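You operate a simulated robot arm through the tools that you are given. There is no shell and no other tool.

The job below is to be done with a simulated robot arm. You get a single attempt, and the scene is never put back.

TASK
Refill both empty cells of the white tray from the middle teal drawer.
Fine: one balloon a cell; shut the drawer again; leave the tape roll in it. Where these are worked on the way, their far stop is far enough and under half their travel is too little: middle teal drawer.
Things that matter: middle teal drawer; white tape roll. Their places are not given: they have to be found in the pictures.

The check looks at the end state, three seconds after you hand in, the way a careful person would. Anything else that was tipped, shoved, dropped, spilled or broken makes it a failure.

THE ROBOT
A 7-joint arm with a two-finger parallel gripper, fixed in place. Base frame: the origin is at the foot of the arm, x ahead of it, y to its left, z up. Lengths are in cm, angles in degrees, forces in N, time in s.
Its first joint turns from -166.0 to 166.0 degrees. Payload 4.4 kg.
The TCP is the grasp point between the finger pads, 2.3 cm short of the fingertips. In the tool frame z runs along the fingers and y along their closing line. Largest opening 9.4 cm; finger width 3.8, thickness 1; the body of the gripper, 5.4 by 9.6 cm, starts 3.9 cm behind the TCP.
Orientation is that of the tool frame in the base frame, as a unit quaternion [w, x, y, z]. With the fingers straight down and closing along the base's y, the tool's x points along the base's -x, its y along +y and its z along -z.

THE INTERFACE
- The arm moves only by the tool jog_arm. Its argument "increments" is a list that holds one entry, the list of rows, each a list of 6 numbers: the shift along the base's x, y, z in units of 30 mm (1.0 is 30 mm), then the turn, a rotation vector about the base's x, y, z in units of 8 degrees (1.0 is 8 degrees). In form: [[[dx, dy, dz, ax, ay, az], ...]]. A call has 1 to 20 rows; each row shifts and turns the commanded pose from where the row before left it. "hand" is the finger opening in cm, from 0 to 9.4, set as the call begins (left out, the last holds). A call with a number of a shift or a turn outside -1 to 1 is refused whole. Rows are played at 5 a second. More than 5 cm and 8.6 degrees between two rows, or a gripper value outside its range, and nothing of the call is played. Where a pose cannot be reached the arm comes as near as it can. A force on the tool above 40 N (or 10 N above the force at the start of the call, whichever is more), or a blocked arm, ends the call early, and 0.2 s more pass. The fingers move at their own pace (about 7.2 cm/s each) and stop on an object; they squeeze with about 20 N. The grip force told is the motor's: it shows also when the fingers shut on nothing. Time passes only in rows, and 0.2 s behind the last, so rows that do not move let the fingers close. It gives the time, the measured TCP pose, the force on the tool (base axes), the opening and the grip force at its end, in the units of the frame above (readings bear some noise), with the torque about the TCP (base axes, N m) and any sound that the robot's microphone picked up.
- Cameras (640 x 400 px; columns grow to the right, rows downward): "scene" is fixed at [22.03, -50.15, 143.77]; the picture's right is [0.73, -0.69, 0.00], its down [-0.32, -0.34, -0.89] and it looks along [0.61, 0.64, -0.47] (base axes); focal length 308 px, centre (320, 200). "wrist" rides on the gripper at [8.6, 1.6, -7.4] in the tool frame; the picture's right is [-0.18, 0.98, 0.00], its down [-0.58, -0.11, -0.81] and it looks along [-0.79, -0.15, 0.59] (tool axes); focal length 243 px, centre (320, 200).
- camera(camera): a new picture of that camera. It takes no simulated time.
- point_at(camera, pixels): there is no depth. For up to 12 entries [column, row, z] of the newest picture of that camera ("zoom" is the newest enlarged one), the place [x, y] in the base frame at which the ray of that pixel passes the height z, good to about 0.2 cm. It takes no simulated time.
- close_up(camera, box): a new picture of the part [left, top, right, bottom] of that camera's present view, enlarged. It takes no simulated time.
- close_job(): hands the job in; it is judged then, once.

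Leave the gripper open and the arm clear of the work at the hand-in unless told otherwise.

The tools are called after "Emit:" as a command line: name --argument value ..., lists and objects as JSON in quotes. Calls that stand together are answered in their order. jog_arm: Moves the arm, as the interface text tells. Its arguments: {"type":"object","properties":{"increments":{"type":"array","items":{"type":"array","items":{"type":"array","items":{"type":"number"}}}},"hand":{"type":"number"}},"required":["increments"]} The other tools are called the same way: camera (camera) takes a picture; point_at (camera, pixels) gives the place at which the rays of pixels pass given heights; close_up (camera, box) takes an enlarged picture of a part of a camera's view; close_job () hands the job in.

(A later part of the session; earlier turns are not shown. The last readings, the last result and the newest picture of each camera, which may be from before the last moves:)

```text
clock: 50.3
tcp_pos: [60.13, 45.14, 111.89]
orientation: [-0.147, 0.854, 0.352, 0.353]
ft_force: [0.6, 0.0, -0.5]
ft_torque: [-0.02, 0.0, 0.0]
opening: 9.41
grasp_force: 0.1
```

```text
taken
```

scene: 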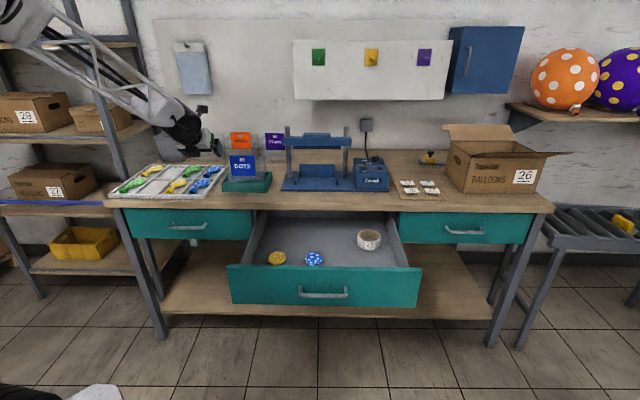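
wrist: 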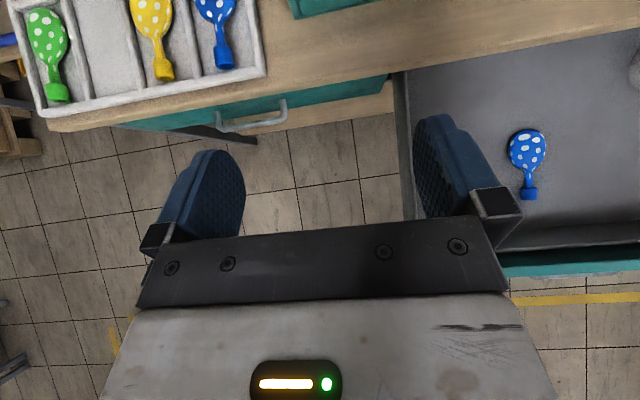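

This view is ideal: it looks nearly straight down on the tray. I'll extend toward the tray at z≈112.

Emit:
jog_arm --increments '[[[-0.067, 1, 0, 0, 0, 0], [-0.067, 1, 0, 0, 0, 0], [-0.067, 1, 0, 0, 0, 0], [-0.067, 1, 0, 0, 0, 0], [-0.067, 1, 0, 0, 0, 0], [-0.067, 1, 0, 0, 0, 0], [-0.067, 1, 0, 0, 0, 0], [-0.067, 1, 0, 0, 0, 0], [-0.067, 1, 0, 0, 0, 0], [-0.067, 1, 0, 0, 0, 0], [0, 0, 0, 0, 0, 0]]]'

Emit:
camera --camera "scene"

Emit:
camera --camera "wrist"

```text
clock: 52.7
tcp_pos: [59.34, 56.86, 111.63]
orientation: [-0.151, 0.853, 0.355, 0.352]
ft_force: [0.0, -0.7, 0.6]
ft_torque: [-0.01, -0.02, 0.03]
opening: 9.42
grasp_force: 0.0
out of reach, approached as far as the arm can: row 4, 5, 6, 7, 8, 9, 10
```

```text
taken
```

scene: 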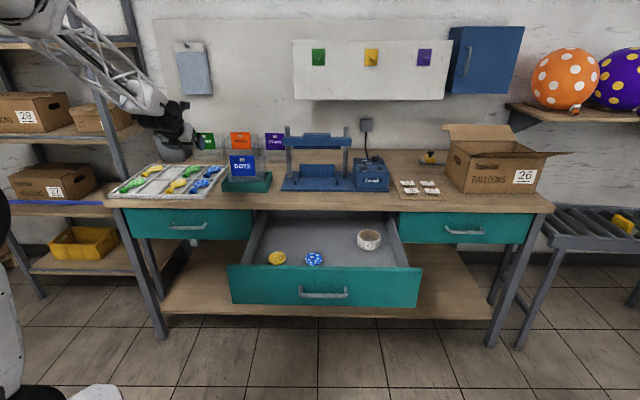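

```text
taken
```

wrist: 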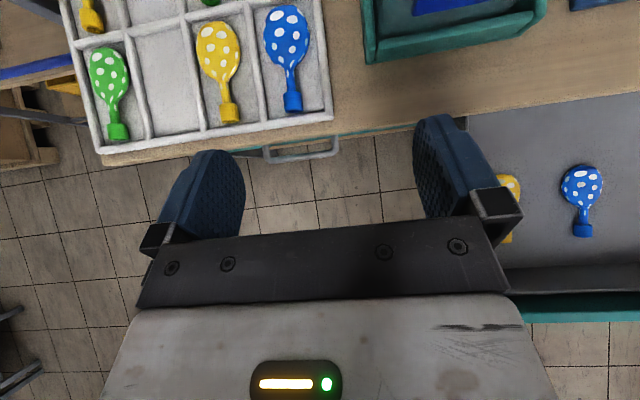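

From row 4 on it reports out of reach, stopping at about (59.3,56.9,111.6), radius 82. That seems early, so perhaps a wrist limit. I'll look at the arm shape.

Emit:
close_up --camera "scene" --box '[0, 0, 240, 200]'

```text
2.00 times, centred on (120, 100) of scene
```

zoom: 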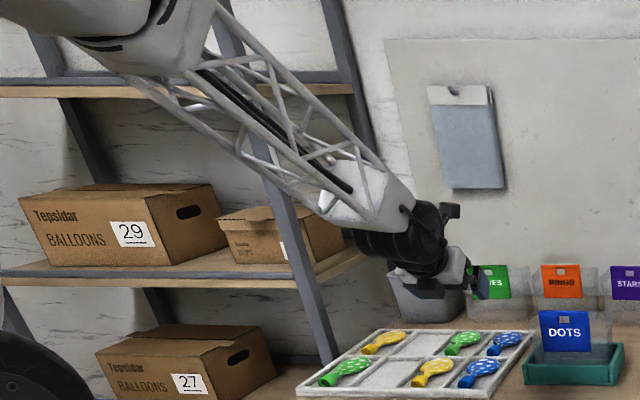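

Tray and base geometry suggest the last joint's turn limit rather than reach. The tool's heading (45°) equals the arm's heading there, 167° from the start turn. I'll test that by turning the tool +16° about vertical so its tilt points radially.

Emit:
jog_arm --increments '[[[0, 0, 0, 0, 0, 1], [0, 0, 0, 0, 0, 1], [0, 0, 0, 0, 0, 0], [0, 0, 0, 0, 0, 0], [0, 0, 0, 0, 0, 0]]]'

```text
clock: 53.9
tcp_pos: [59.44, 56.74, 111.53]
orientation: [-0.196, 0.796, 0.468, 0.33]
ft_force: [1.0, 0.0, 0.1]
ft_torque: [0.02, -0.04, 0.02]
opening: 9.42
grasp_force: 0.0
```

Orientation turned; now I'll try moving outward along the radial direction again.

Emit:
jog_arm --increments '[[[0.2, 0.9, 0, 0, 0, 0], [0.2, 0.9, 0, 0, 0, 0], [0.2, 0.9, 0, 0, 0, 0], [0.2, 0.9, 0, 0, 0, 0], [0, 0, 0, 0, 0, 0]]]'

```text
clock: 55.1
tcp_pos: [61.67, 67.44, 111.44]
orientation: [-0.195, 0.797, 0.467, 0.329]
ft_force: [0.4, 0.6, -0.6]
ft_torque: [-0.04, 0.0, 0.04]
opening: 9.38
grasp_force: 0.0
```

It moves freely now, so the limit is indeed the last joint. I'll extend further toward the back cell, watching for limits.

Emit:
jog_arm --increments '[[[0.1, 0.9, 0, 0, 0, 0], [0.1, 0.9, 0, 0, 0, 0], [0.1, 0.9, 0, 0, 0, 0], [0.1, 0.9, -0.1, 0, 0, 0], [0.1, 0.9, -0.2, 0, 0, 0], [0.1, 0.9, -0.3, 0, 0, 0], [0.1, 0.9, -0.4, 0, 0, 0], [0, 0, 0, 0, 0, 0]]]'

Emit:
camera --camera "scene"

Emit:
camera --camera "wrist"

```text
clock: 56.9
tcp_pos: [63.95, 86.32, 108.39]
orientation: [-0.194, 0.797, 0.468, 0.329]
ft_force: [0.5, -0.2, 0.4]
ft_torque: [0.02, 0.0, -0.02]
opening: 9.38
grasp_force: 0.0
```

```text
taken
```

scene: 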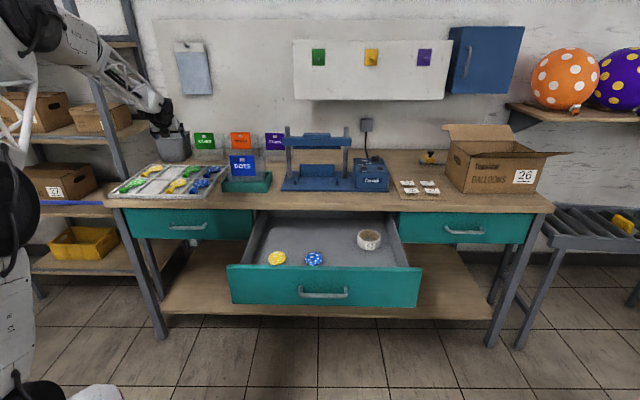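

```text
taken
```

wrist: 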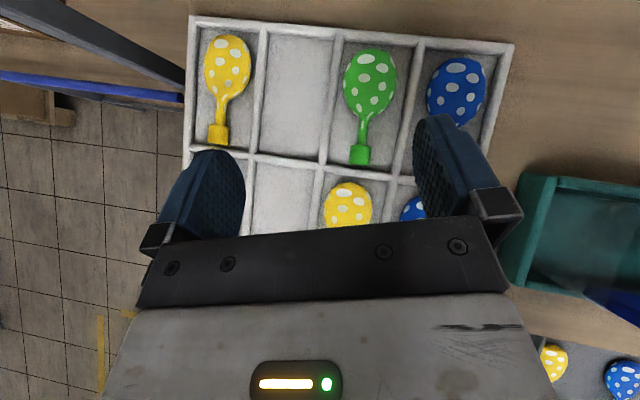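

Now at radius 107 without limits, and I'm looking down on the tray with the empty back cell at (295,95). I'll locate the cell corners from this view.

Emit:
point_at --camera "wrist" --pixels '[[266, 36, 87], [333, 42, 87], [320, 157, 87], [256, 151, 87], [294, 96, 87], [191, 17, 88], [514, 43, 88], [294, 96, 86], [294, 96, 90], [226, 65, 89], [218, 135, 89], [369, 80, 89]]'

Emit:
close_up --camera "wrist" --box '[170, 0, 530, 240]'

```text
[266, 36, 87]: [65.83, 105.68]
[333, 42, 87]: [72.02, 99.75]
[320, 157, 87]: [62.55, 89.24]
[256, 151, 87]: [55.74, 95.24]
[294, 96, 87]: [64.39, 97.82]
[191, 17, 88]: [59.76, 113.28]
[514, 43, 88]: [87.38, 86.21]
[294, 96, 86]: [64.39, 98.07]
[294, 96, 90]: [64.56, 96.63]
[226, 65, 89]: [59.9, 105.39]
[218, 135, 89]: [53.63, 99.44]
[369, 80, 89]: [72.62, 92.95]
```

```text
1.67 times, centred on (350, 120) of wrist
```

zoom: 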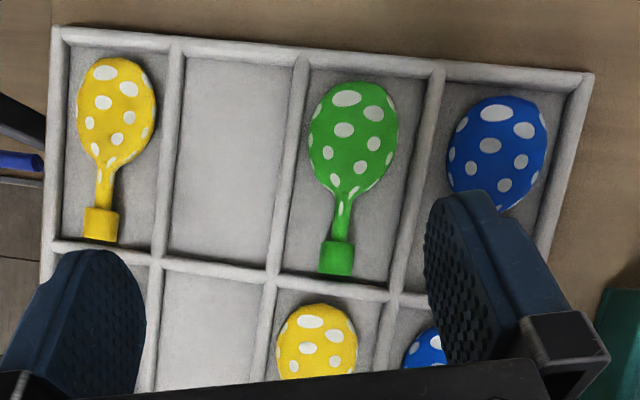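

The back cell's centre is about (64.2,97.5) from this view. I'll test reach there: move out 11 cm and down to z≈98 with the same 45° tilt, staying above the tray.

Emit:
jog_arm --increments '[[[0.02, 0.62, -0.57, 0, 0, 0], [0.02, 0.62, -0.57, 0, 0, 0], [0.02, 0.62, -0.57, 0, 0, 0], [0.02, 0.62, -0.57, 0, 0, 0], [0.02, 0.62, -0.57, 0, 0, 0], [0.02, 0.62, -0.57, 0, 0, 0], [0, 0, 0, 0, 0, 0]]]'

Emit:
camera --camera "wrist"

Emit:
close_up --camera "scene" --box '[60, 60, 260, 220]'

```text
clock: 58.5
tcp_pos: [64.59, 97.81, 98.41]
orientation: [-0.195, 0.797, 0.467, 0.33]
ft_force: [0.4, 0.0, 0.0]
ft_torque: [-0.01, 0.02, 0.01]
opening: 9.4
grasp_force: 0.0
```

```text
taken
```

wrist: 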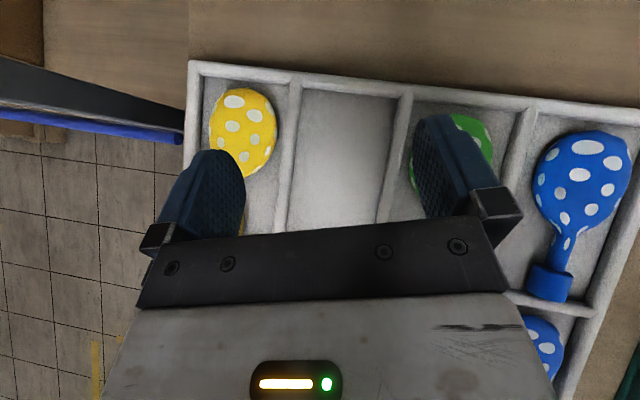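

```text
2.50 times, centred on (160, 140) of scene
```

zoom: 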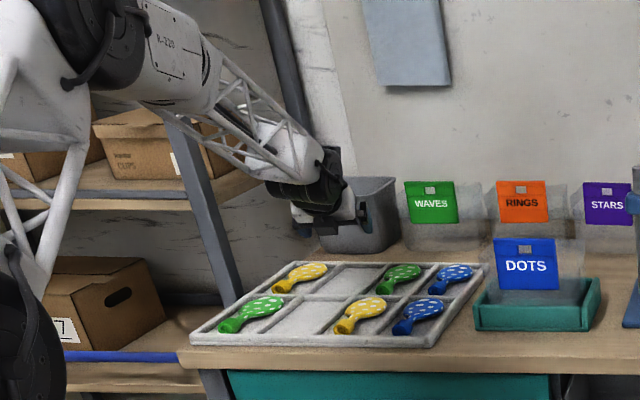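

The pose over the back cell is reachable at 45° tilt. I'll test whether a smaller tilt (about 29°) is reachable at the same point.

Emit:
jog_arm --increments '[[[0, 0, 0, -0.875, 0.485, 0], [0, 0, 0, -0.875, 0.485, 0], [0, 0, 0, 0, 0, 0]]]'

```text
clock: 59.3
tcp_pos: [64.55, 97.56, 98.22]
orientation: [-0.13, 0.833, 0.494, 0.212]
ft_force: [-1.3, 0.0, -2.1]
ft_torque: [0.04, -0.02, -0.01]
opening: 9.4
grasp_force: 0.0
```

Reachable at 29° as well. I'll try one more 8° toward vertical to learn the margin.

Emit:
jog_arm --increments '[[[0, 0, 0, -0.875, 0.485, 0], [0, 0, -0.5, 0, 0, 0], [0, 0, -0.5, 0, 0, 0], [0, 0, 0, 0, 0, 0]]]'

Emit:
camera --camera "wrist"

Emit:
close_up --camera "scene" --box '[60, 60, 260, 220]'

```text
clock: 60.3
tcp_pos: [64.42, 96.62, 94.44]
orientation: [-0.116, 0.838, 0.499, 0.185]
ft_force: [0.1, -0.4, -0.3]
ft_torque: [-0.01, -0.02, 0.0]
opening: 9.4
grasp_force: 0.0
out of reach, approached as far as the arm can: row 1
```

```text
taken
```

wrist: 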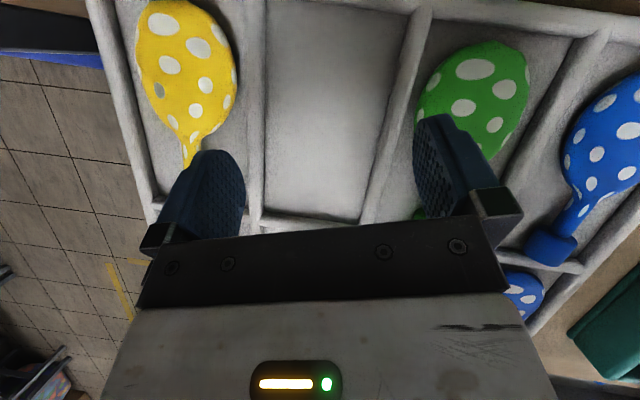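

```text
2.50 times, centred on (160, 140) of scene
```

zoom: 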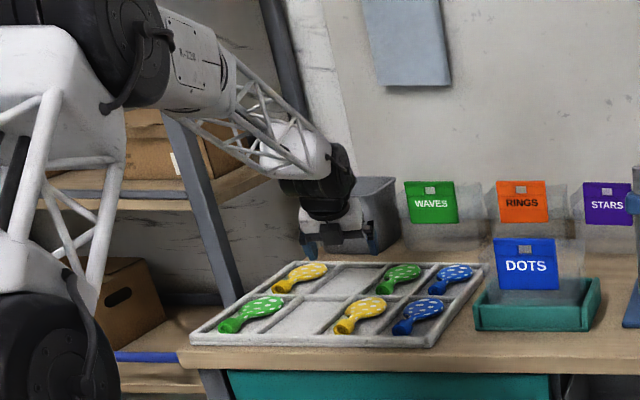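

The minimum tilt there is about 25.5°, so I'll use one orientation (heading 61°, tilt ~26°) both for picking and placing; the balloon should then lie flat and parallel to the cell. From this close view I'll measure the back cell again.

Emit:
point_at --camera "wrist" --pixels '[[266, 20, 88], [408, 30, 88], [362, 216, 88], [262, 212, 88], [266, 20, 87], [408, 30, 87], [362, 216, 87], [262, 212, 87], [185, 10, 88], [190, 150, 88]]'

Emit:
close_up --camera "wrist" --box '[140, 0, 540, 250]'

```text
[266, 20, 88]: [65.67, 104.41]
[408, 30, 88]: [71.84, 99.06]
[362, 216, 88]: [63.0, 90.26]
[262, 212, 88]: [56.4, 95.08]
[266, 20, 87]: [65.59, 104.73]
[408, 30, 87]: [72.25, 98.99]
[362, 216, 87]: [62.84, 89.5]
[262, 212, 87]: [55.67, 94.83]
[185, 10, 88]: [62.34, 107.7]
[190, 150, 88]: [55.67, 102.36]
```

```text
1.60 times, centred on (340, 125) of wrist
```

zoom: 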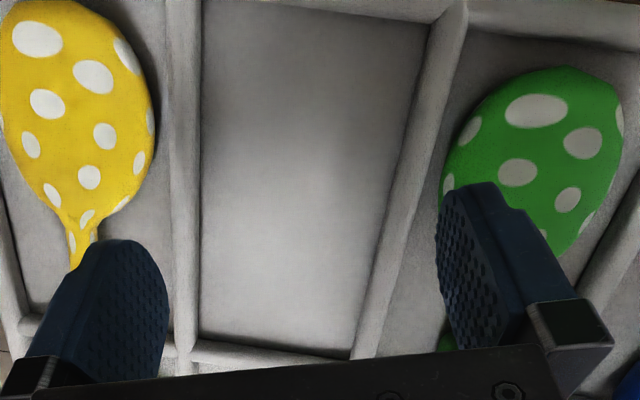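

Back cell: centre ≈ (64.3,97.4), interior ≈ 8.8×14.8 cm. The balloon's head would need to sit about 2 cm outward of centre, so I'll check that reach: tilt +4° and move to about (65.6,98.6,94).

Emit:
jog_arm --increments '[[[0.2, 0.33, 0, 0.44, -0.243, 0], [0.2, 0.33, -0.1, 0, 0, 0], [0, 0, 0, 0, 0, 0]]]'

```text
clock: 61.1
tcp_pos: [65.57, 98.5, 94.09]
orientation: [-0.133, 0.831, 0.496, 0.214]
ft_force: [0.4, -0.5, -0.1]
ft_torque: [-0.02, 0.0, 0.0]
opening: 9.4
grasp_force: 0.0
```

Reachable as well. Now I'll retreat from the tray: back first, then up, keeping this orientation.

Emit:
jog_arm --increments '[[[-0.09, -0.9, 0.15, 0, 0, 0], [-0.09, -0.9, 0.15, 0, 0, 0], [-0.09, -0.9, 0.15, 0, 0, 0], [-0.09, -0.9, 0.15, 0, 0, 0], [-0.09, -0.9, 0.15, 0, 0, 0], [-0.1, -0.9, 0.4, 0, 0, 0], [-0.1, -0.9, 0.4, 0, 0, 0], [-0.1, -0.9, 0.4, 0, 0, 0], [-0.1, -0.9, 0.4, 0, 0, 0], [-0.1, -0.9, 0.4, 0, 0, 0], [-0.1, -0.9, 0.4, 0, 0, 0], [-0.1, -0.9, 0, 0, 0, 0], [-0.1, -0.9, 0, 0, 0, 0], [-0.1, -0.9, 0, 0, 0, 0], [-0.1, -0.9, 0, 0, 0, 0], [-0.1, -0.9, 0, 0, 0, 0], [-0.1, -0.9, 0, 0, 0, 0], [-0.1, -0.9, 0, 0, 0, 0], [-0.1, -0.9, 0, 0, 0, 0], [0, 0, 0, 0, 0, 0]]]'

```text
clock: 65.3
tcp_pos: [59.74, 47.25, 103.68]
orientation: [-0.132, 0.832, 0.495, 0.215]
ft_force: [-0.6, -0.3, 0.3]
ft_torque: [0.01, 0.02, 0.02]
opening: 9.39
grasp_force: 0.0
```

Back over free space. I'll move to above the drawer at about (80,30,98) to view both balloons from close.

Emit:
jog_arm --increments '[[[0.75, -0.64, -0.21, 0, 0, 0], [0.75, -0.64, -0.21, 0, 0, 0], [0.75, -0.64, -0.21, 0, 0, 0], [0.75, -0.64, -0.21, 0, 0, 0], [0.75, -0.64, -0.21, 0, 0, 0], [0.75, -0.64, -0.21, 0, 0, 0], [0.75, -0.64, -0.21, 0, 0, 0], [0.75, -0.64, -0.21, 0, 0, 0], [0.75, -0.64, -0.21, 0, 0, 0], [0, 0, 0, 0, 0, 0]]]'

Emit:
camera --camera "wrist"

Emit:
camera --camera "scene"

```text
clock: 67.5
tcp_pos: [80.0, 29.98, 97.97]
orientation: [-0.133, 0.831, 0.495, 0.214]
ft_force: [-0.4, 0.7, 0.1]
ft_torque: [0.0, 0.0, -0.02]
opening: 9.39
grasp_force: 0.0
```

```text
taken
```

wrist: 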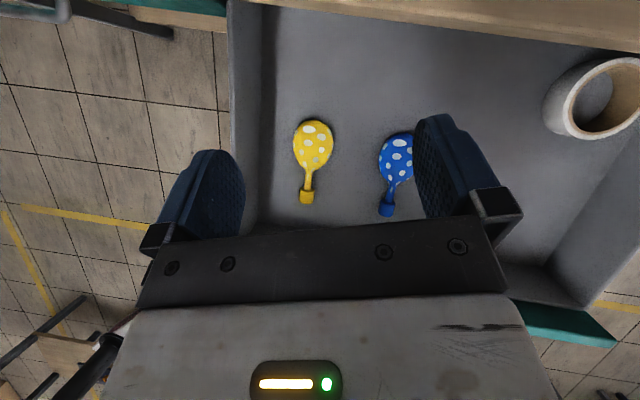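

```text
taken
```

scene: 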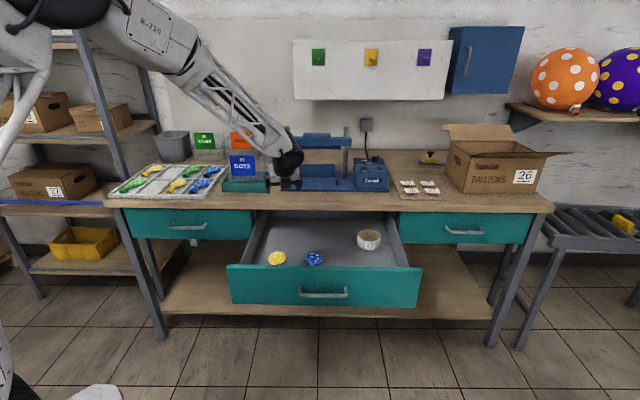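

Both balloons are in view: yellow head at (313,144), mouth at (306,197); blue head at (397,158), mouth at (386,208). I'll locate them at candidate heights and compare with the scene.

Emit:
close_up --camera "wrist" --box '[220, 60, 460, 230]'

Emit:
point_at --camera "wrist" --pixels '[[313, 144, 68], [313, 144, 70], [313, 144, 72], [306, 197, 68], [306, 197, 70], [397, 158, 68], [397, 158, 70], [397, 158, 72], [386, 208, 70], [263, 144, 70], [263, 144, 68]]'

Emit:
point_at --camera "scene" --pixels '[[276.8, 257.7, 68], [276.8, 257.7, 70], [276.8, 257.7, 72], [313.9, 259, 68], [313.9, 259, 70], [313.9, 259, 72]]'

```text
2.35 times, centred on (340, 145) of wrist
```

zoom: 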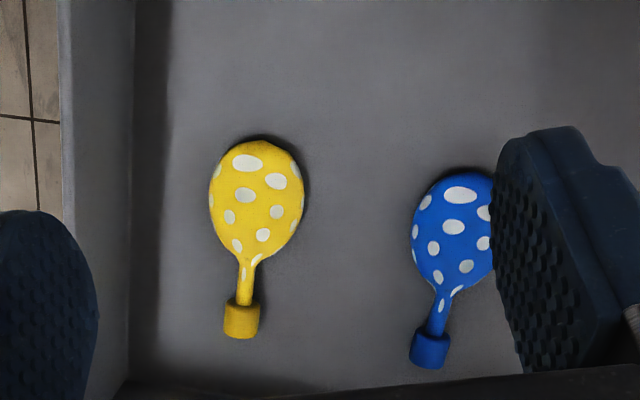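

```text
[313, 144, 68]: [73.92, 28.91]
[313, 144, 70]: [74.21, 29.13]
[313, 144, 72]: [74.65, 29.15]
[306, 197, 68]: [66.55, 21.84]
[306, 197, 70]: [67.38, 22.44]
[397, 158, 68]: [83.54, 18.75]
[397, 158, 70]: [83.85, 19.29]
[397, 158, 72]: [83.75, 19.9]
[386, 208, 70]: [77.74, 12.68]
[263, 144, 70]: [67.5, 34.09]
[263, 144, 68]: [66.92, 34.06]
```

```text
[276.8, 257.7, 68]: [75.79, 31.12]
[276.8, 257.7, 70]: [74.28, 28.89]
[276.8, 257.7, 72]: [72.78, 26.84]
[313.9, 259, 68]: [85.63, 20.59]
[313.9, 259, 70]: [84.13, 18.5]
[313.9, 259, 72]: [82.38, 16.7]
```

Both heads match at z≈70: yellow (74.2,29.0), blue (84.0,19.0). I'll measure the yellow balloon's extents from the zoom.

Emit:
point_at --camera "zoom" --pixels '[[262, 138, 70], [240, 338, 69.5], [209, 195, 70], [304, 205, 70], [245, 285, 69.5], [240, 310, 70], [430, 350, 70], [463, 173, 70], [410, 232, 70], [128, 380, 69], [133, 200, 69]]'

```text
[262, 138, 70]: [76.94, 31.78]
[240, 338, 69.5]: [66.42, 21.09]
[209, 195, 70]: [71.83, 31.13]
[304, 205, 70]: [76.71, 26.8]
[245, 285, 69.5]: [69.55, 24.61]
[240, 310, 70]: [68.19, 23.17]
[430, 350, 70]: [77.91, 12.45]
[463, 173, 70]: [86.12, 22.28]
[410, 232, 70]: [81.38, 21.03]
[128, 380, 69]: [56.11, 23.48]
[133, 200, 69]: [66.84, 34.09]
```

The yellow balloon's head is at (74.2,29.0) and its axis lies along about 45°. I'll descend above it to z≈82, staying clear of the left wall, and check the alignment.

Emit:
jog_arm --increments '[[[-0.347, -0.083, -0.89, 0, 0, 0], [-0.347, -0.083, -0.89, 0, 0, 0], [-0.347, -0.083, -0.89, 0, 0, 0], [-0.347, -0.083, -0.89, 0, 0, 0], [-0.347, -0.083, -0.89, 0, 0, 0], [-0.347, -0.083, -0.89, 0, 0, 0], [0, 0, 0, 0, 0, 0]]]'

Emit:
camera --camera "wrist"

Emit:
close_up --camera "scene" --box '[220, 180, 430, 312]'

```text
clock: 69.1
tcp_pos: [73.9, 28.44, 81.93]
orientation: [-0.133, 0.831, 0.495, 0.214]
ft_force: [-0.6, -0.3, -0.3]
ft_torque: [0.02, 0.0, 0.03]
opening: 9.4
grasp_force: 0.0
```

```text
taken
```

wrist: 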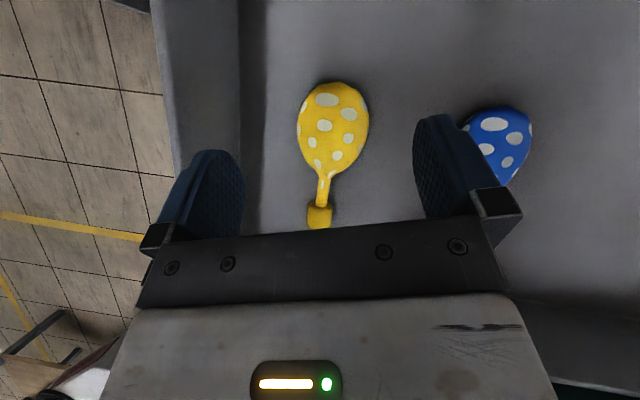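

```text
3.03 times, centred on (325, 246) of scene
```

zoom: 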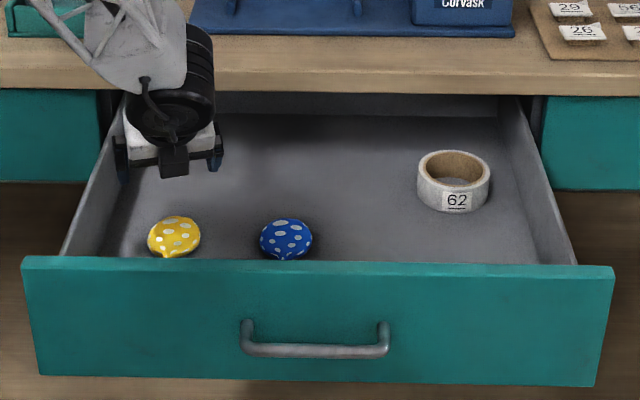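

I see a black box hanging under the near side of the gripper at zoom (172,160). I need to know what it is before going into the drawer.

Emit:
close_up --camera "scene" --box '[235, 180, 315, 240]'

Emit:
close_up --camera "wrist" --box '[140, 60, 540, 310]'

```text
6.67 times, centred on (275, 210) of scene
```

zoom: 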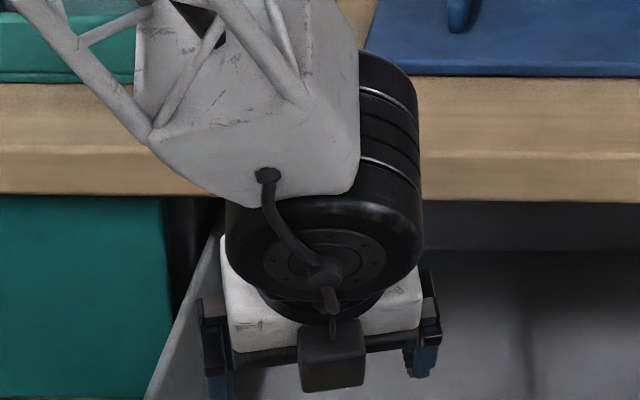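

```text
1.60 times, centred on (340, 185) of wrist
```

zoom: 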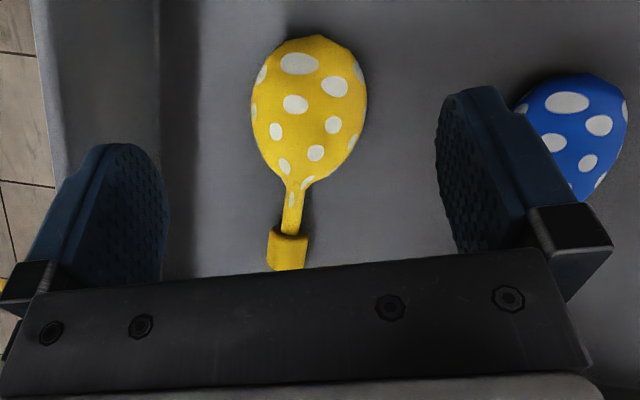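

The black box is a fixture on the gripper's near side, about 4 cm off-axis and 7 cm behind the TCP. It stays clear of the walls and floor in my planned poses. Next I refine the yellow balloon's position from this closer view.

Emit:
point_at --camera "wrist" --pixels '[[332, 128, 70], [332, 128, 71], [297, 128, 70], [369, 128, 70], [340, 83, 70], [320, 217, 70], [318, 228, 69], [262, 128, 69]]'

```text
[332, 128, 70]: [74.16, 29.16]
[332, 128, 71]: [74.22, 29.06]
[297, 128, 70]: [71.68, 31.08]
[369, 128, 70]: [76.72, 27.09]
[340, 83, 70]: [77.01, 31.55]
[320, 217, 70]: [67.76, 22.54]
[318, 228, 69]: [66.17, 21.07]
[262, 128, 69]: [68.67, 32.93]
```

The head is confirmed at (74.2,29.1). The gripper is aligned, so I'll descend to z≈73.2 with the fingers open around the head.

Emit:
jog_arm --increments '[[[-0.02, 0.02, -0.75, 0, 0, 0], [-0.02, 0.02, -0.75, 0, 0, 0], [0, 0, -0.75, 0, 0, 0], [0, 0, -0.65, 0, 0, 0], [0, 0, 0, 0, 0, 0]]]'

Emit:
camera --camera "wrist"

Emit:
close_up --camera "scene" --box '[220, 180, 430, 312]'

```text
clock: 70.3
tcp_pos: [74.05, 28.63, 72.89]
orientation: [-0.133, 0.831, 0.495, 0.214]
ft_force: [-0.2, -1.0, -0.3]
ft_torque: [0.01, 0.01, 0.03]
opening: 9.44
grasp_force: 0.0
```

```text
taken
```

wrist: 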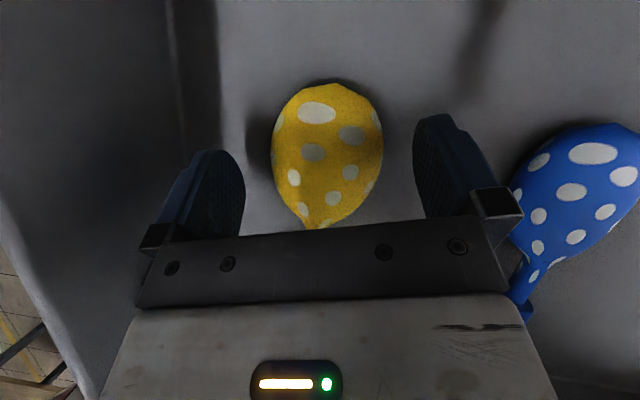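

```text
3.03 times, centred on (325, 246) of scene
```

zoom: 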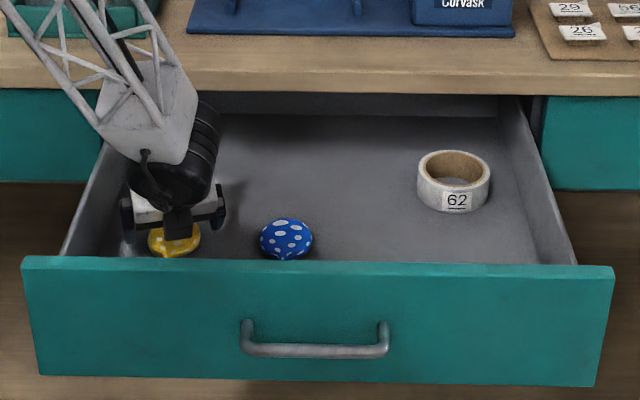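

The head is centred between the fingers. Lowering another 1 cm in two small steps while watching force.

Emit:
jog_arm --increments '[[[0, 0, -0.17, 0, 0, 0], [0, 0, -0.17, 0, 0, 0], [0, 0, 0, 0, 0, 0]]]'

Emit:
close_up --camera "wrist" --box '[140, 60, 540, 310]'

```text
clock: 71.1
tcp_pos: [73.91, 28.72, 72.05]
orientation: [-0.133, 0.831, 0.496, 0.214]
ft_force: [0.0, -0.9, -0.2]
ft_torque: [0.02, 0.01, -0.02]
opening: 9.42
grasp_force: 0.0
```

```text
1.60 times, centred on (340, 185) of wrist
```

zoom: 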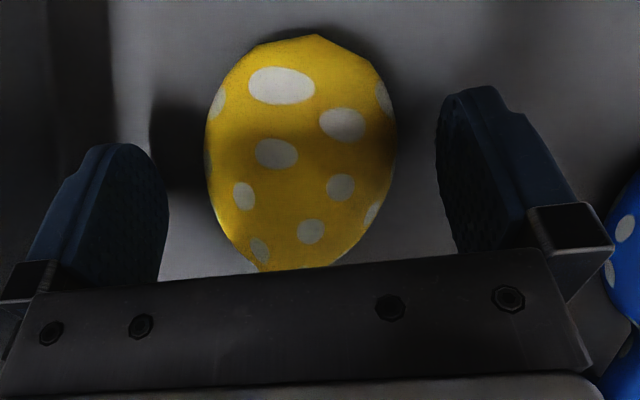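

No contact yet. Lowering another 0.5 cm.

Emit:
jog_arm --increments '[[[0, 0, -0.09, 0, 0, 0], [0, 0, -0.08, 0, 0, 0], [0, 0, 0, 0, 0, 0]]]'

Emit:
close_up --camera "scene" --box '[235, 200, 335, 270]'

```text
clock: 72.0
tcp_pos: [73.97, 28.8, 72.01]
orientation: [-0.132, 0.831, 0.495, 0.217]
ft_force: [0.2, 0.6, 2.5]
ft_torque: [-0.06, -0.13, -0.01]
opening: 9.39
grasp_force: 0.1
stopped in row 3: the force on the tool passed its limit at 42 N (the readings are from after the stop); the commanded pose is now the measured one
```

```text
5.71 times, centred on (285, 235) of scene
```

zoom: 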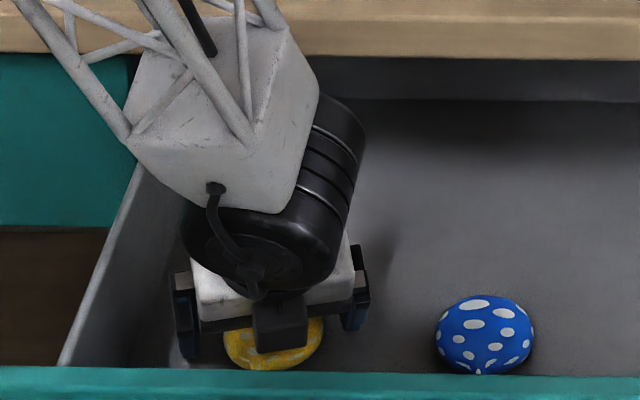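

The fingertips touched the drawer floor at TCP z≈72. I'll lift 0.2 cm off the floor and close on the balloon's head.

Emit:
jog_arm --increments '[[[0, 0, 0.07, 0, 0, 0], [0, 0, 0, 0, 0, 0]]]'

Emit:
jog_arm --increments '[[[0, 0, 0, 0, 0, 0], [0, 0, 0, 0, 0, 0], [0, 0, 0, 0, 0, 0], [0, 0, 0, 0, 0, 0], [0, 0, 0, 0, 0, 0]]]' --hand 0

Emit:
camera --camera "wrist"

```text
clock: 72.5
tcp_pos: [73.82, 28.78, 72.3]
orientation: [-0.133, 0.831, 0.495, 0.218]
ft_force: [-1.4, -0.7, 0.5]
ft_torque: [-0.01, 0.02, 0.02]
opening: 9.38
grasp_force: 0.1
```

```text
clock: 73.8
tcp_pos: [73.79, 28.69, 72.12]
orientation: [-0.133, 0.831, 0.496, 0.216]
ft_force: [0.4, -0.3, 0.0]
ft_torque: [-0.03, 0.01, 0.0]
opening: 6.22
grasp_force: 13.9
```

```text
taken
```

wrist: 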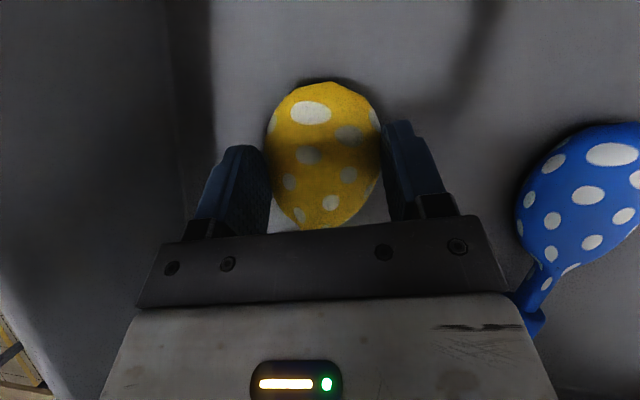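

The fingers stopped on the balloon at 6.2 cm with a force of 14 N. Lifting a few cm and checking.

Emit:
jog_arm --increments '[[[0, 0, 0.2, 0, 0, 0], [0, 0, 0.3, 0, 0, 0], [0, 0, 0.5, 0, 0, 0], [0, 0, 0.5, 0, 0, 0], [0, 0, 0.5, 0, 0, 0], [0, 0, 0, 0, 0, 0]]]'

Emit:
camera --camera "wrist"

Emit:
close_up --camera "scene" --box '[220, 180, 430, 312]'

```text
clock: 75.2
tcp_pos: [73.93, 28.57, 78.36]
orientation: [-0.133, 0.831, 0.495, 0.216]
ft_force: [-0.2, 0.4, 0.1]
ft_torque: [0.01, -0.03, -0.03]
opening: 6.17
grasp_force: 14.0
```

```text
taken
```

wrist: 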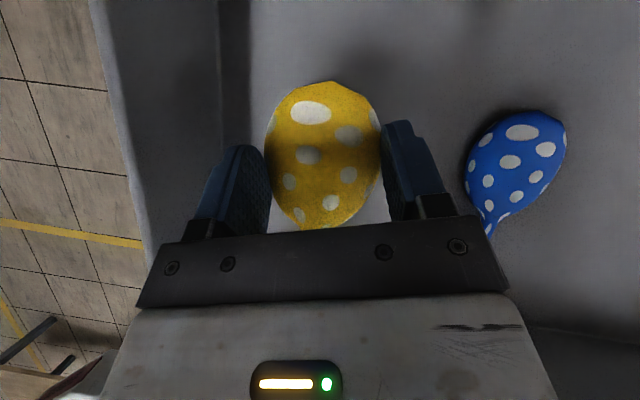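

```text
3.03 times, centred on (325, 246) of scene
```

zoom: 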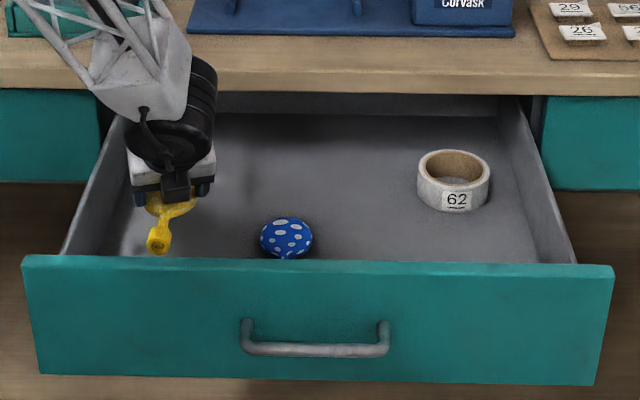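

The balloon is held securely and level. I'll raise it out of the drawer to z≈99, then carry it back along the known safe path.

Emit:
jog_arm --increments '[[[0, 0, 0.6, 0, 0, 0], [0, 0, 0.8, 0, 0, 0], [0, 0, 0.9, 0, 0, 0], [0, 0, 0.9, 0, 0, 0], [0, 0, 0.9, 0, 0, 0], [0, 0, 0.9, 0, 0, 0], [0, 0, 0.9, 0, 0, 0], [0, 0, 0.9, 0, 0, 0], [-0.52, 0.69, 0.17, 0, 0, 0], [-0.52, 0.69, 0.17, 0, 0, 0], [-0.52, 0.69, 0.17, 0, 0, 0], [-0.52, 0.69, 0.17, 0, 0, 0], [-0.52, 0.69, 0.17, 0, 0, 0], [-0.52, 0.69, 0.17, 0, 0, 0], [-0.52, 0.69, 0.17, 0, 0, 0], [-0.52, 0.69, 0.17, 0, 0, 0], [-0.52, 0.69, 0.1, 0, 0, 0], [0, 0, 0, 0, 0, 0]]]'

Emit:
camera --camera "scene"

```text
clock: 79.0
tcp_pos: [59.51, 47.41, 102.86]
orientation: [-0.132, 0.831, 0.495, 0.217]
ft_force: [0.1, 0.3, -0.3]
ft_torque: [-0.01, 0.01, 0.02]
opening: 6.2
grasp_force: 14.2
```

```text
taken
```

scene: 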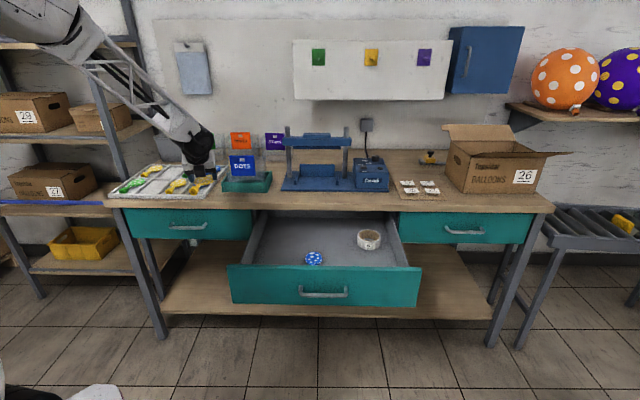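

The yellow balloon is still held. I'll carry it out toward the back cell, stopping short at about (63.7,82.5,98.8).

Emit:
jog_arm --increments '[[[0.1, 0.9, 0.02, 0, 0, 0], [0.1, 0.9, 0.02, 0, 0, 0], [0.1, 0.9, 0.02, 0, 0, 0], [0.1, 0.9, 0.02, 0, 0, 0], [0.1, 0.9, 0.02, 0, 0, 0], [0.1, 0.9, 0.02, 0, 0, 0], [0.1, 0.9, 0.02, 0, 0, 0], [0.1, 0.9, 0.02, 0, 0, 0], [0.12, 0.9, -0.3, 0, 0, 0], [0.12, 0.9, -0.3, 0, 0, 0], [0.12, 0.9, -0.3, 0, 0, 0], [0.12, 0.9, -0.3, 0, 0, 0], [0.12, 0.9, -0.3, 0, 0, 0], [0, 0, 0, 0, 0, 0]]]'

Emit:
camera --camera "wrist"

Emit:
close_up --camera "scene" --box '[80, 80, 260, 210]'

```text
clock: 82.0
tcp_pos: [64.23, 82.55, 98.81]
orientation: [-0.133, 0.831, 0.495, 0.217]
ft_force: [0.1, -0.8, -0.3]
ft_torque: [0.02, 0.0, 0.0]
opening: 6.15
grasp_force: 13.7
```

```text
taken
```

wrist: 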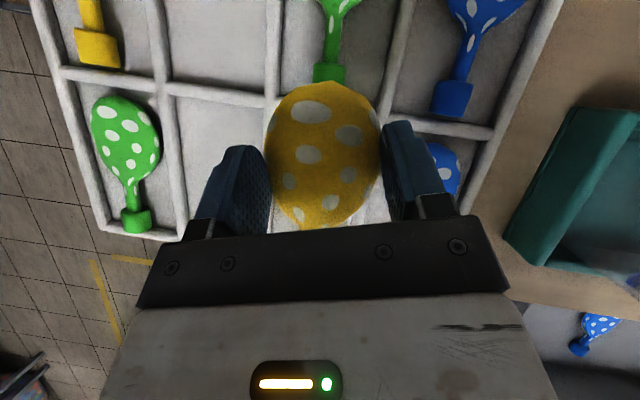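

```text
3.08 times, centred on (170, 145) of scene
```

zoom: 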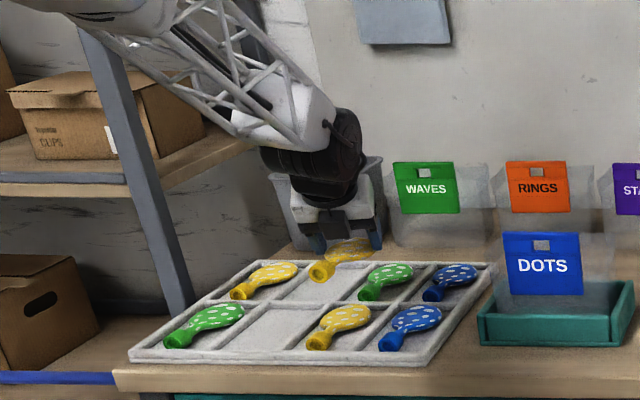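

Holding steady. I'll advance over the back cell to about (65.8,98.5,96).

Emit:
jog_arm --increments '[[[0.09, 0.89, -0.155, 0, 0, 0], [0.09, 0.89, -0.155, 0, 0, 0], [0.09, 0.89, -0.155, 0, 0, 0], [0.09, 0.89, -0.155, 0, 0, 0], [0.09, 0.89, -0.155, 0, 0, 0], [0.09, 0.85, -0.155, 0, 0, 0], [0, 0, 0, 0, 0, 0]]]'

Emit:
camera --camera "wrist"

Emit:
close_up --camera "scene" --box '[100, 130, 240, 220]'

```text
clock: 83.5
tcp_pos: [65.89, 98.59, 96.16]
orientation: [-0.133, 0.83, 0.496, 0.217]
ft_force: [0.8, -0.7, -1.0]
ft_torque: [0.0, -0.01, 0.02]
opening: 6.17
grasp_force: 14.0
```

```text
taken
```

wrist: 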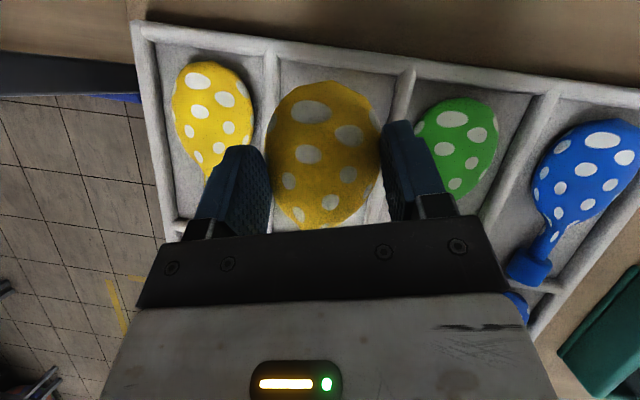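

```text
4.44 times, centred on (170, 175) of scene
```

zoom: 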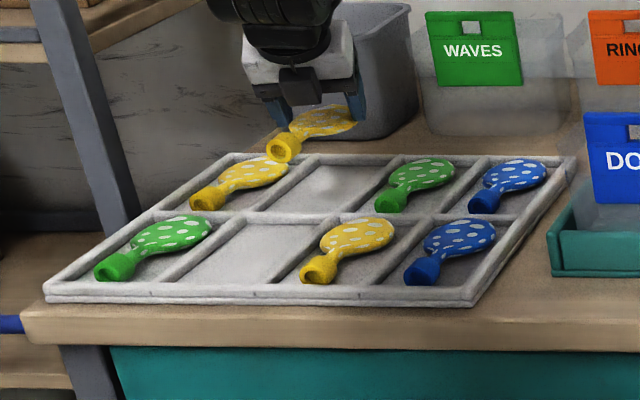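

The balloon is over the back cell. I'll compute the neighbours' head centres and the cell's dividers from this view to check alignment.

Emit:
point_at --camera "wrist" --pixels '[[212, 108, 88.5], [460, 143, 88.5], [281, 62, 87], [392, 77, 87], [150, 45, 87], [255, 55, 87], [180, 225, 88], [272, 58, 88.3], [404, 74, 88.3], [382, 218, 87], [270, 232, 87]]'

Emit:
close_up --camera "wrist" --box '[120, 10, 520, 260]'

```text
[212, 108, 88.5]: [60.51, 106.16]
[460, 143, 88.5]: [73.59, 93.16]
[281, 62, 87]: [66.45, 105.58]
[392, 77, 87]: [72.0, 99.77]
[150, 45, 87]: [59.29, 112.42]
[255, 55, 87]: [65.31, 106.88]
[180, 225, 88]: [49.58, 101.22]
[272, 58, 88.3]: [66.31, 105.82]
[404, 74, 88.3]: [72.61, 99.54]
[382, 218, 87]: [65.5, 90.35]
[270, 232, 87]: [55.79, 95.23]
```

```text
1.60 times, centred on (320, 135) of wrist
```

zoom: 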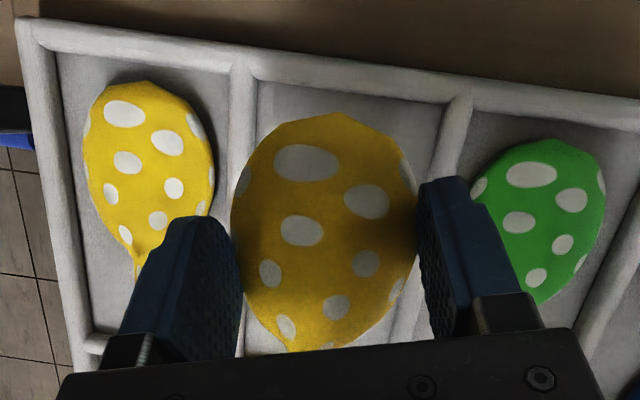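

Alignment is within about 0.4 cm of the target. I'll nudge slightly outward and lower by 3 cm, then look again.

Emit:
jog_arm --increments '[[[0.05, 0.06, -0.3, 0, 0, 0], [0, 0, -0.4, 0, 0, 0], [0, 0, -0.3, 0, 0, 0], [0, 0, 0, 0, 0, 0]]]'

Emit:
close_up --camera "wrist" --box '[120, 10, 520, 260]'

Emit:
close_up --camera "scene" --box '[120, 140, 220, 205]'

```text
clock: 84.5
tcp_pos: [65.74, 98.77, 93.1]
orientation: [-0.133, 0.831, 0.496, 0.216]
ft_force: [0.6, -0.7, -0.8]
ft_torque: [0.0, 0.03, 0.01]
opening: 6.16
grasp_force: 13.8
```

```text
1.60 times, centred on (320, 135) of wrist
```

zoom: 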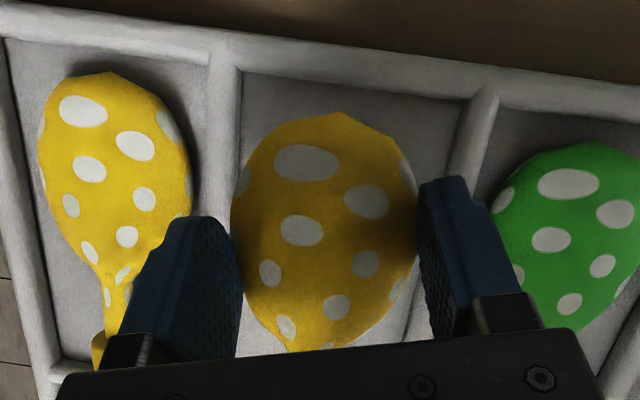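

```text
6.15 times, centred on (170, 172) of scene
```

zoom: 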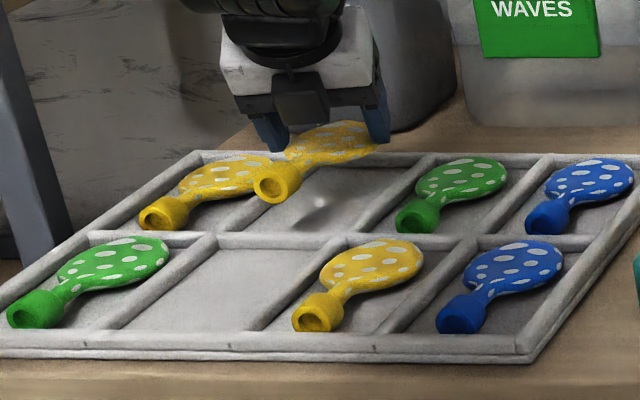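

The held balloon looks slightly left of the cell's middle. I'll measure the divider lines on this view, taking a fresh zoom of the wrist camera for the pixel coordinates.

Emit:
close_up --camera "wrist" --box '[120, 10, 520, 260]'

Emit:
point_at --camera "zoom" --pixels '[[226, 70, 88.3], [482, 105, 88.3], [462, 160, 88.3], [221, 150, 88.3], [114, 160, 88.5], [578, 225, 88.5], [245, 80, 87], [455, 108, 87], [35, 370, 88.3], [70, 360, 87]]'

```text
1.60 times, centred on (320, 135) of wrist
```

zoom: 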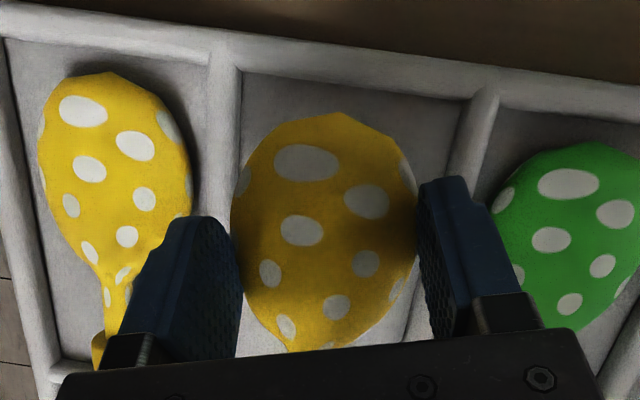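

```text
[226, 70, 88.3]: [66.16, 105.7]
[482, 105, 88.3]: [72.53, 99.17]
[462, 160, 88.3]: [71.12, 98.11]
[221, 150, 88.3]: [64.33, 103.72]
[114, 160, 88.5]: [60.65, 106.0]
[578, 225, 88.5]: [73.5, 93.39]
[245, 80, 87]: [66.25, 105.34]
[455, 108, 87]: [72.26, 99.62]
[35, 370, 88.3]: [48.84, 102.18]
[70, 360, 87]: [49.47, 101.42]
```

The cell's lateral centre is about 0.3 cm right of, and neighbours sit 0.6 cm further out than, the held balloon. I'll shift (+0.6,+0.2) and lower 1.4 cm.

Emit:
jog_arm --increments '[[[0.2, 0.07, 0, 0, 0, 0], [0, 0, -0.25, 0, 0, 0], [0, 0, -0.22, 0, 0, 0], [0, 0, 0, 0, 0, 0]]]'

Emit:
close_up --camera "wrist" --box '[120, 10, 520, 260]'

Emit:
close_up --camera "scene" --box '[120, 140, 220, 205]'

```text
clock: 85.5
tcp_pos: [66.44, 98.87, 91.66]
orientation: [-0.133, 0.831, 0.495, 0.216]
ft_force: [1.0, 0.0, -0.1]
ft_torque: [0.02, -0.03, -0.01]
opening: 6.15
grasp_force: 13.9
```

```text
1.60 times, centred on (320, 135) of wrist
```

zoom: 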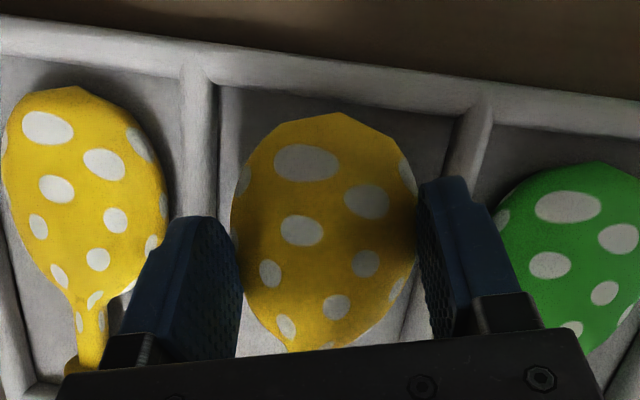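

```text
6.15 times, centred on (170, 172) of scene
```

zoom: 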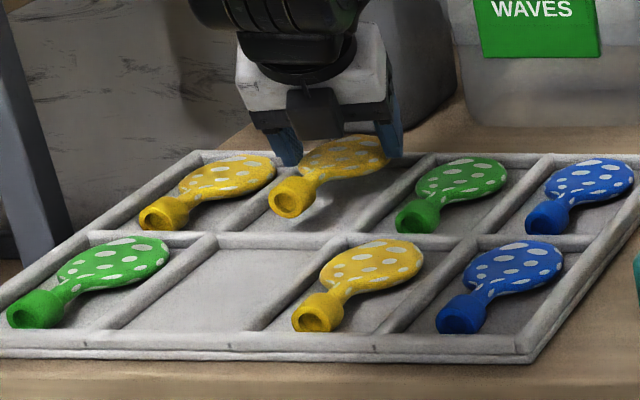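

The balloon sits squarely over the empty cell, with neighbours clear. I'll release by opening moderately to 7.6 cm.

Emit:
jog_arm --increments '[[[0, 0, 0, 0, 0, 0], [0, 0, 0, 0, 0, 0], [0, 0, 0, 0, 0, 0]]]' --hand 7.6

Emit:
close_up --camera "wrist" --box '[120, 10, 520, 260]'

Emit:
close_up --camera "scene" --box '[120, 140, 220, 205]'

```text
clock: 86.3
tcp_pos: [66.4, 98.77, 91.72]
orientation: [-0.133, 0.831, 0.496, 0.217]
ft_force: [0.3, 0.2, 0.2]
ft_torque: [-0.02, -0.01, -0.01]
opening: 7.62
grasp_force: 0.0
```

```text
1.60 times, centred on (320, 135) of wrist
```

zoom: 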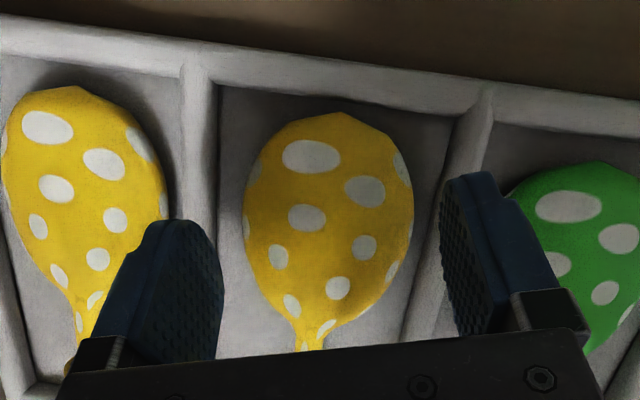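

```text
6.15 times, centred on (170, 172) of scene
```

zoom: 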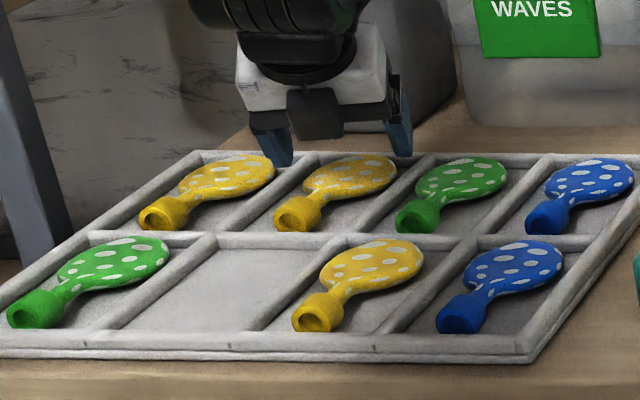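

The yellow balloon lies properly in the back cell. I'll raise straight up 4 cm, then retreat along the known path.

Emit:
jog_arm --increments '[[[0, 0, 0.4, 0, 0, 0], [0, 0, 0.5, 0, 0, 0], [0, 0, 0.5, 0, 0, 0], [-0.09, -0.89, 0.155, 0, 0, 0], [-0.09, -0.89, 0.155, 0, 0, 0], [-0.09, -0.89, 0.155, 0, 0, 0], [-0.09, -0.89, 0.155, 0, 0, 0], [-0.09, -0.89, 0.155, 0, 0, 0], [-0.1, -0.9, 0.3, 0, 0, 0], [-0.1, -0.9, 0.3, 0, 0, 0], [-0.1, -0.9, 0.3, 0, 0, 0], [-0.1, -0.9, 0.3, 0, 0, 0], [-0.1, -0.9, 0, 0, 0, 0], [-0.1, -0.9, 0, 0, 0, 0], [-0.1, -0.9, 0, 0, 0, 0], [-0.1, -0.9, 0, 0, 0, 0], [-0.1, -0.9, 0, 0, 0, 0], [-0.1, -0.9, 0, 0, 0, 0], [-0.1, -0.9, 0, 0, 0, 0], [0, 0, 0, 0, 0, 0]]]'

Emit:
close_up --camera "scene" --box '[90, 100, 290, 225]'

```text
clock: 90.5
tcp_pos: [61.77, 55.76, 101.8]
orientation: [-0.133, 0.831, 0.496, 0.216]
ft_force: [0.1, 0.3, -0.4]
ft_torque: [-0.03, -0.01, -0.01]
opening: 7.6
grasp_force: 0.1
```

```text
3.20 times, centred on (190, 162) of scene
```

zoom: 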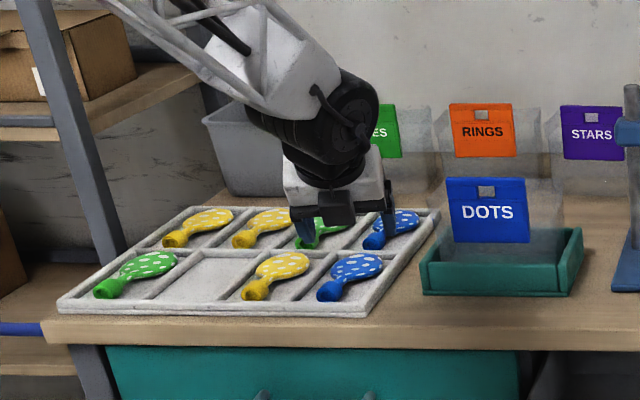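

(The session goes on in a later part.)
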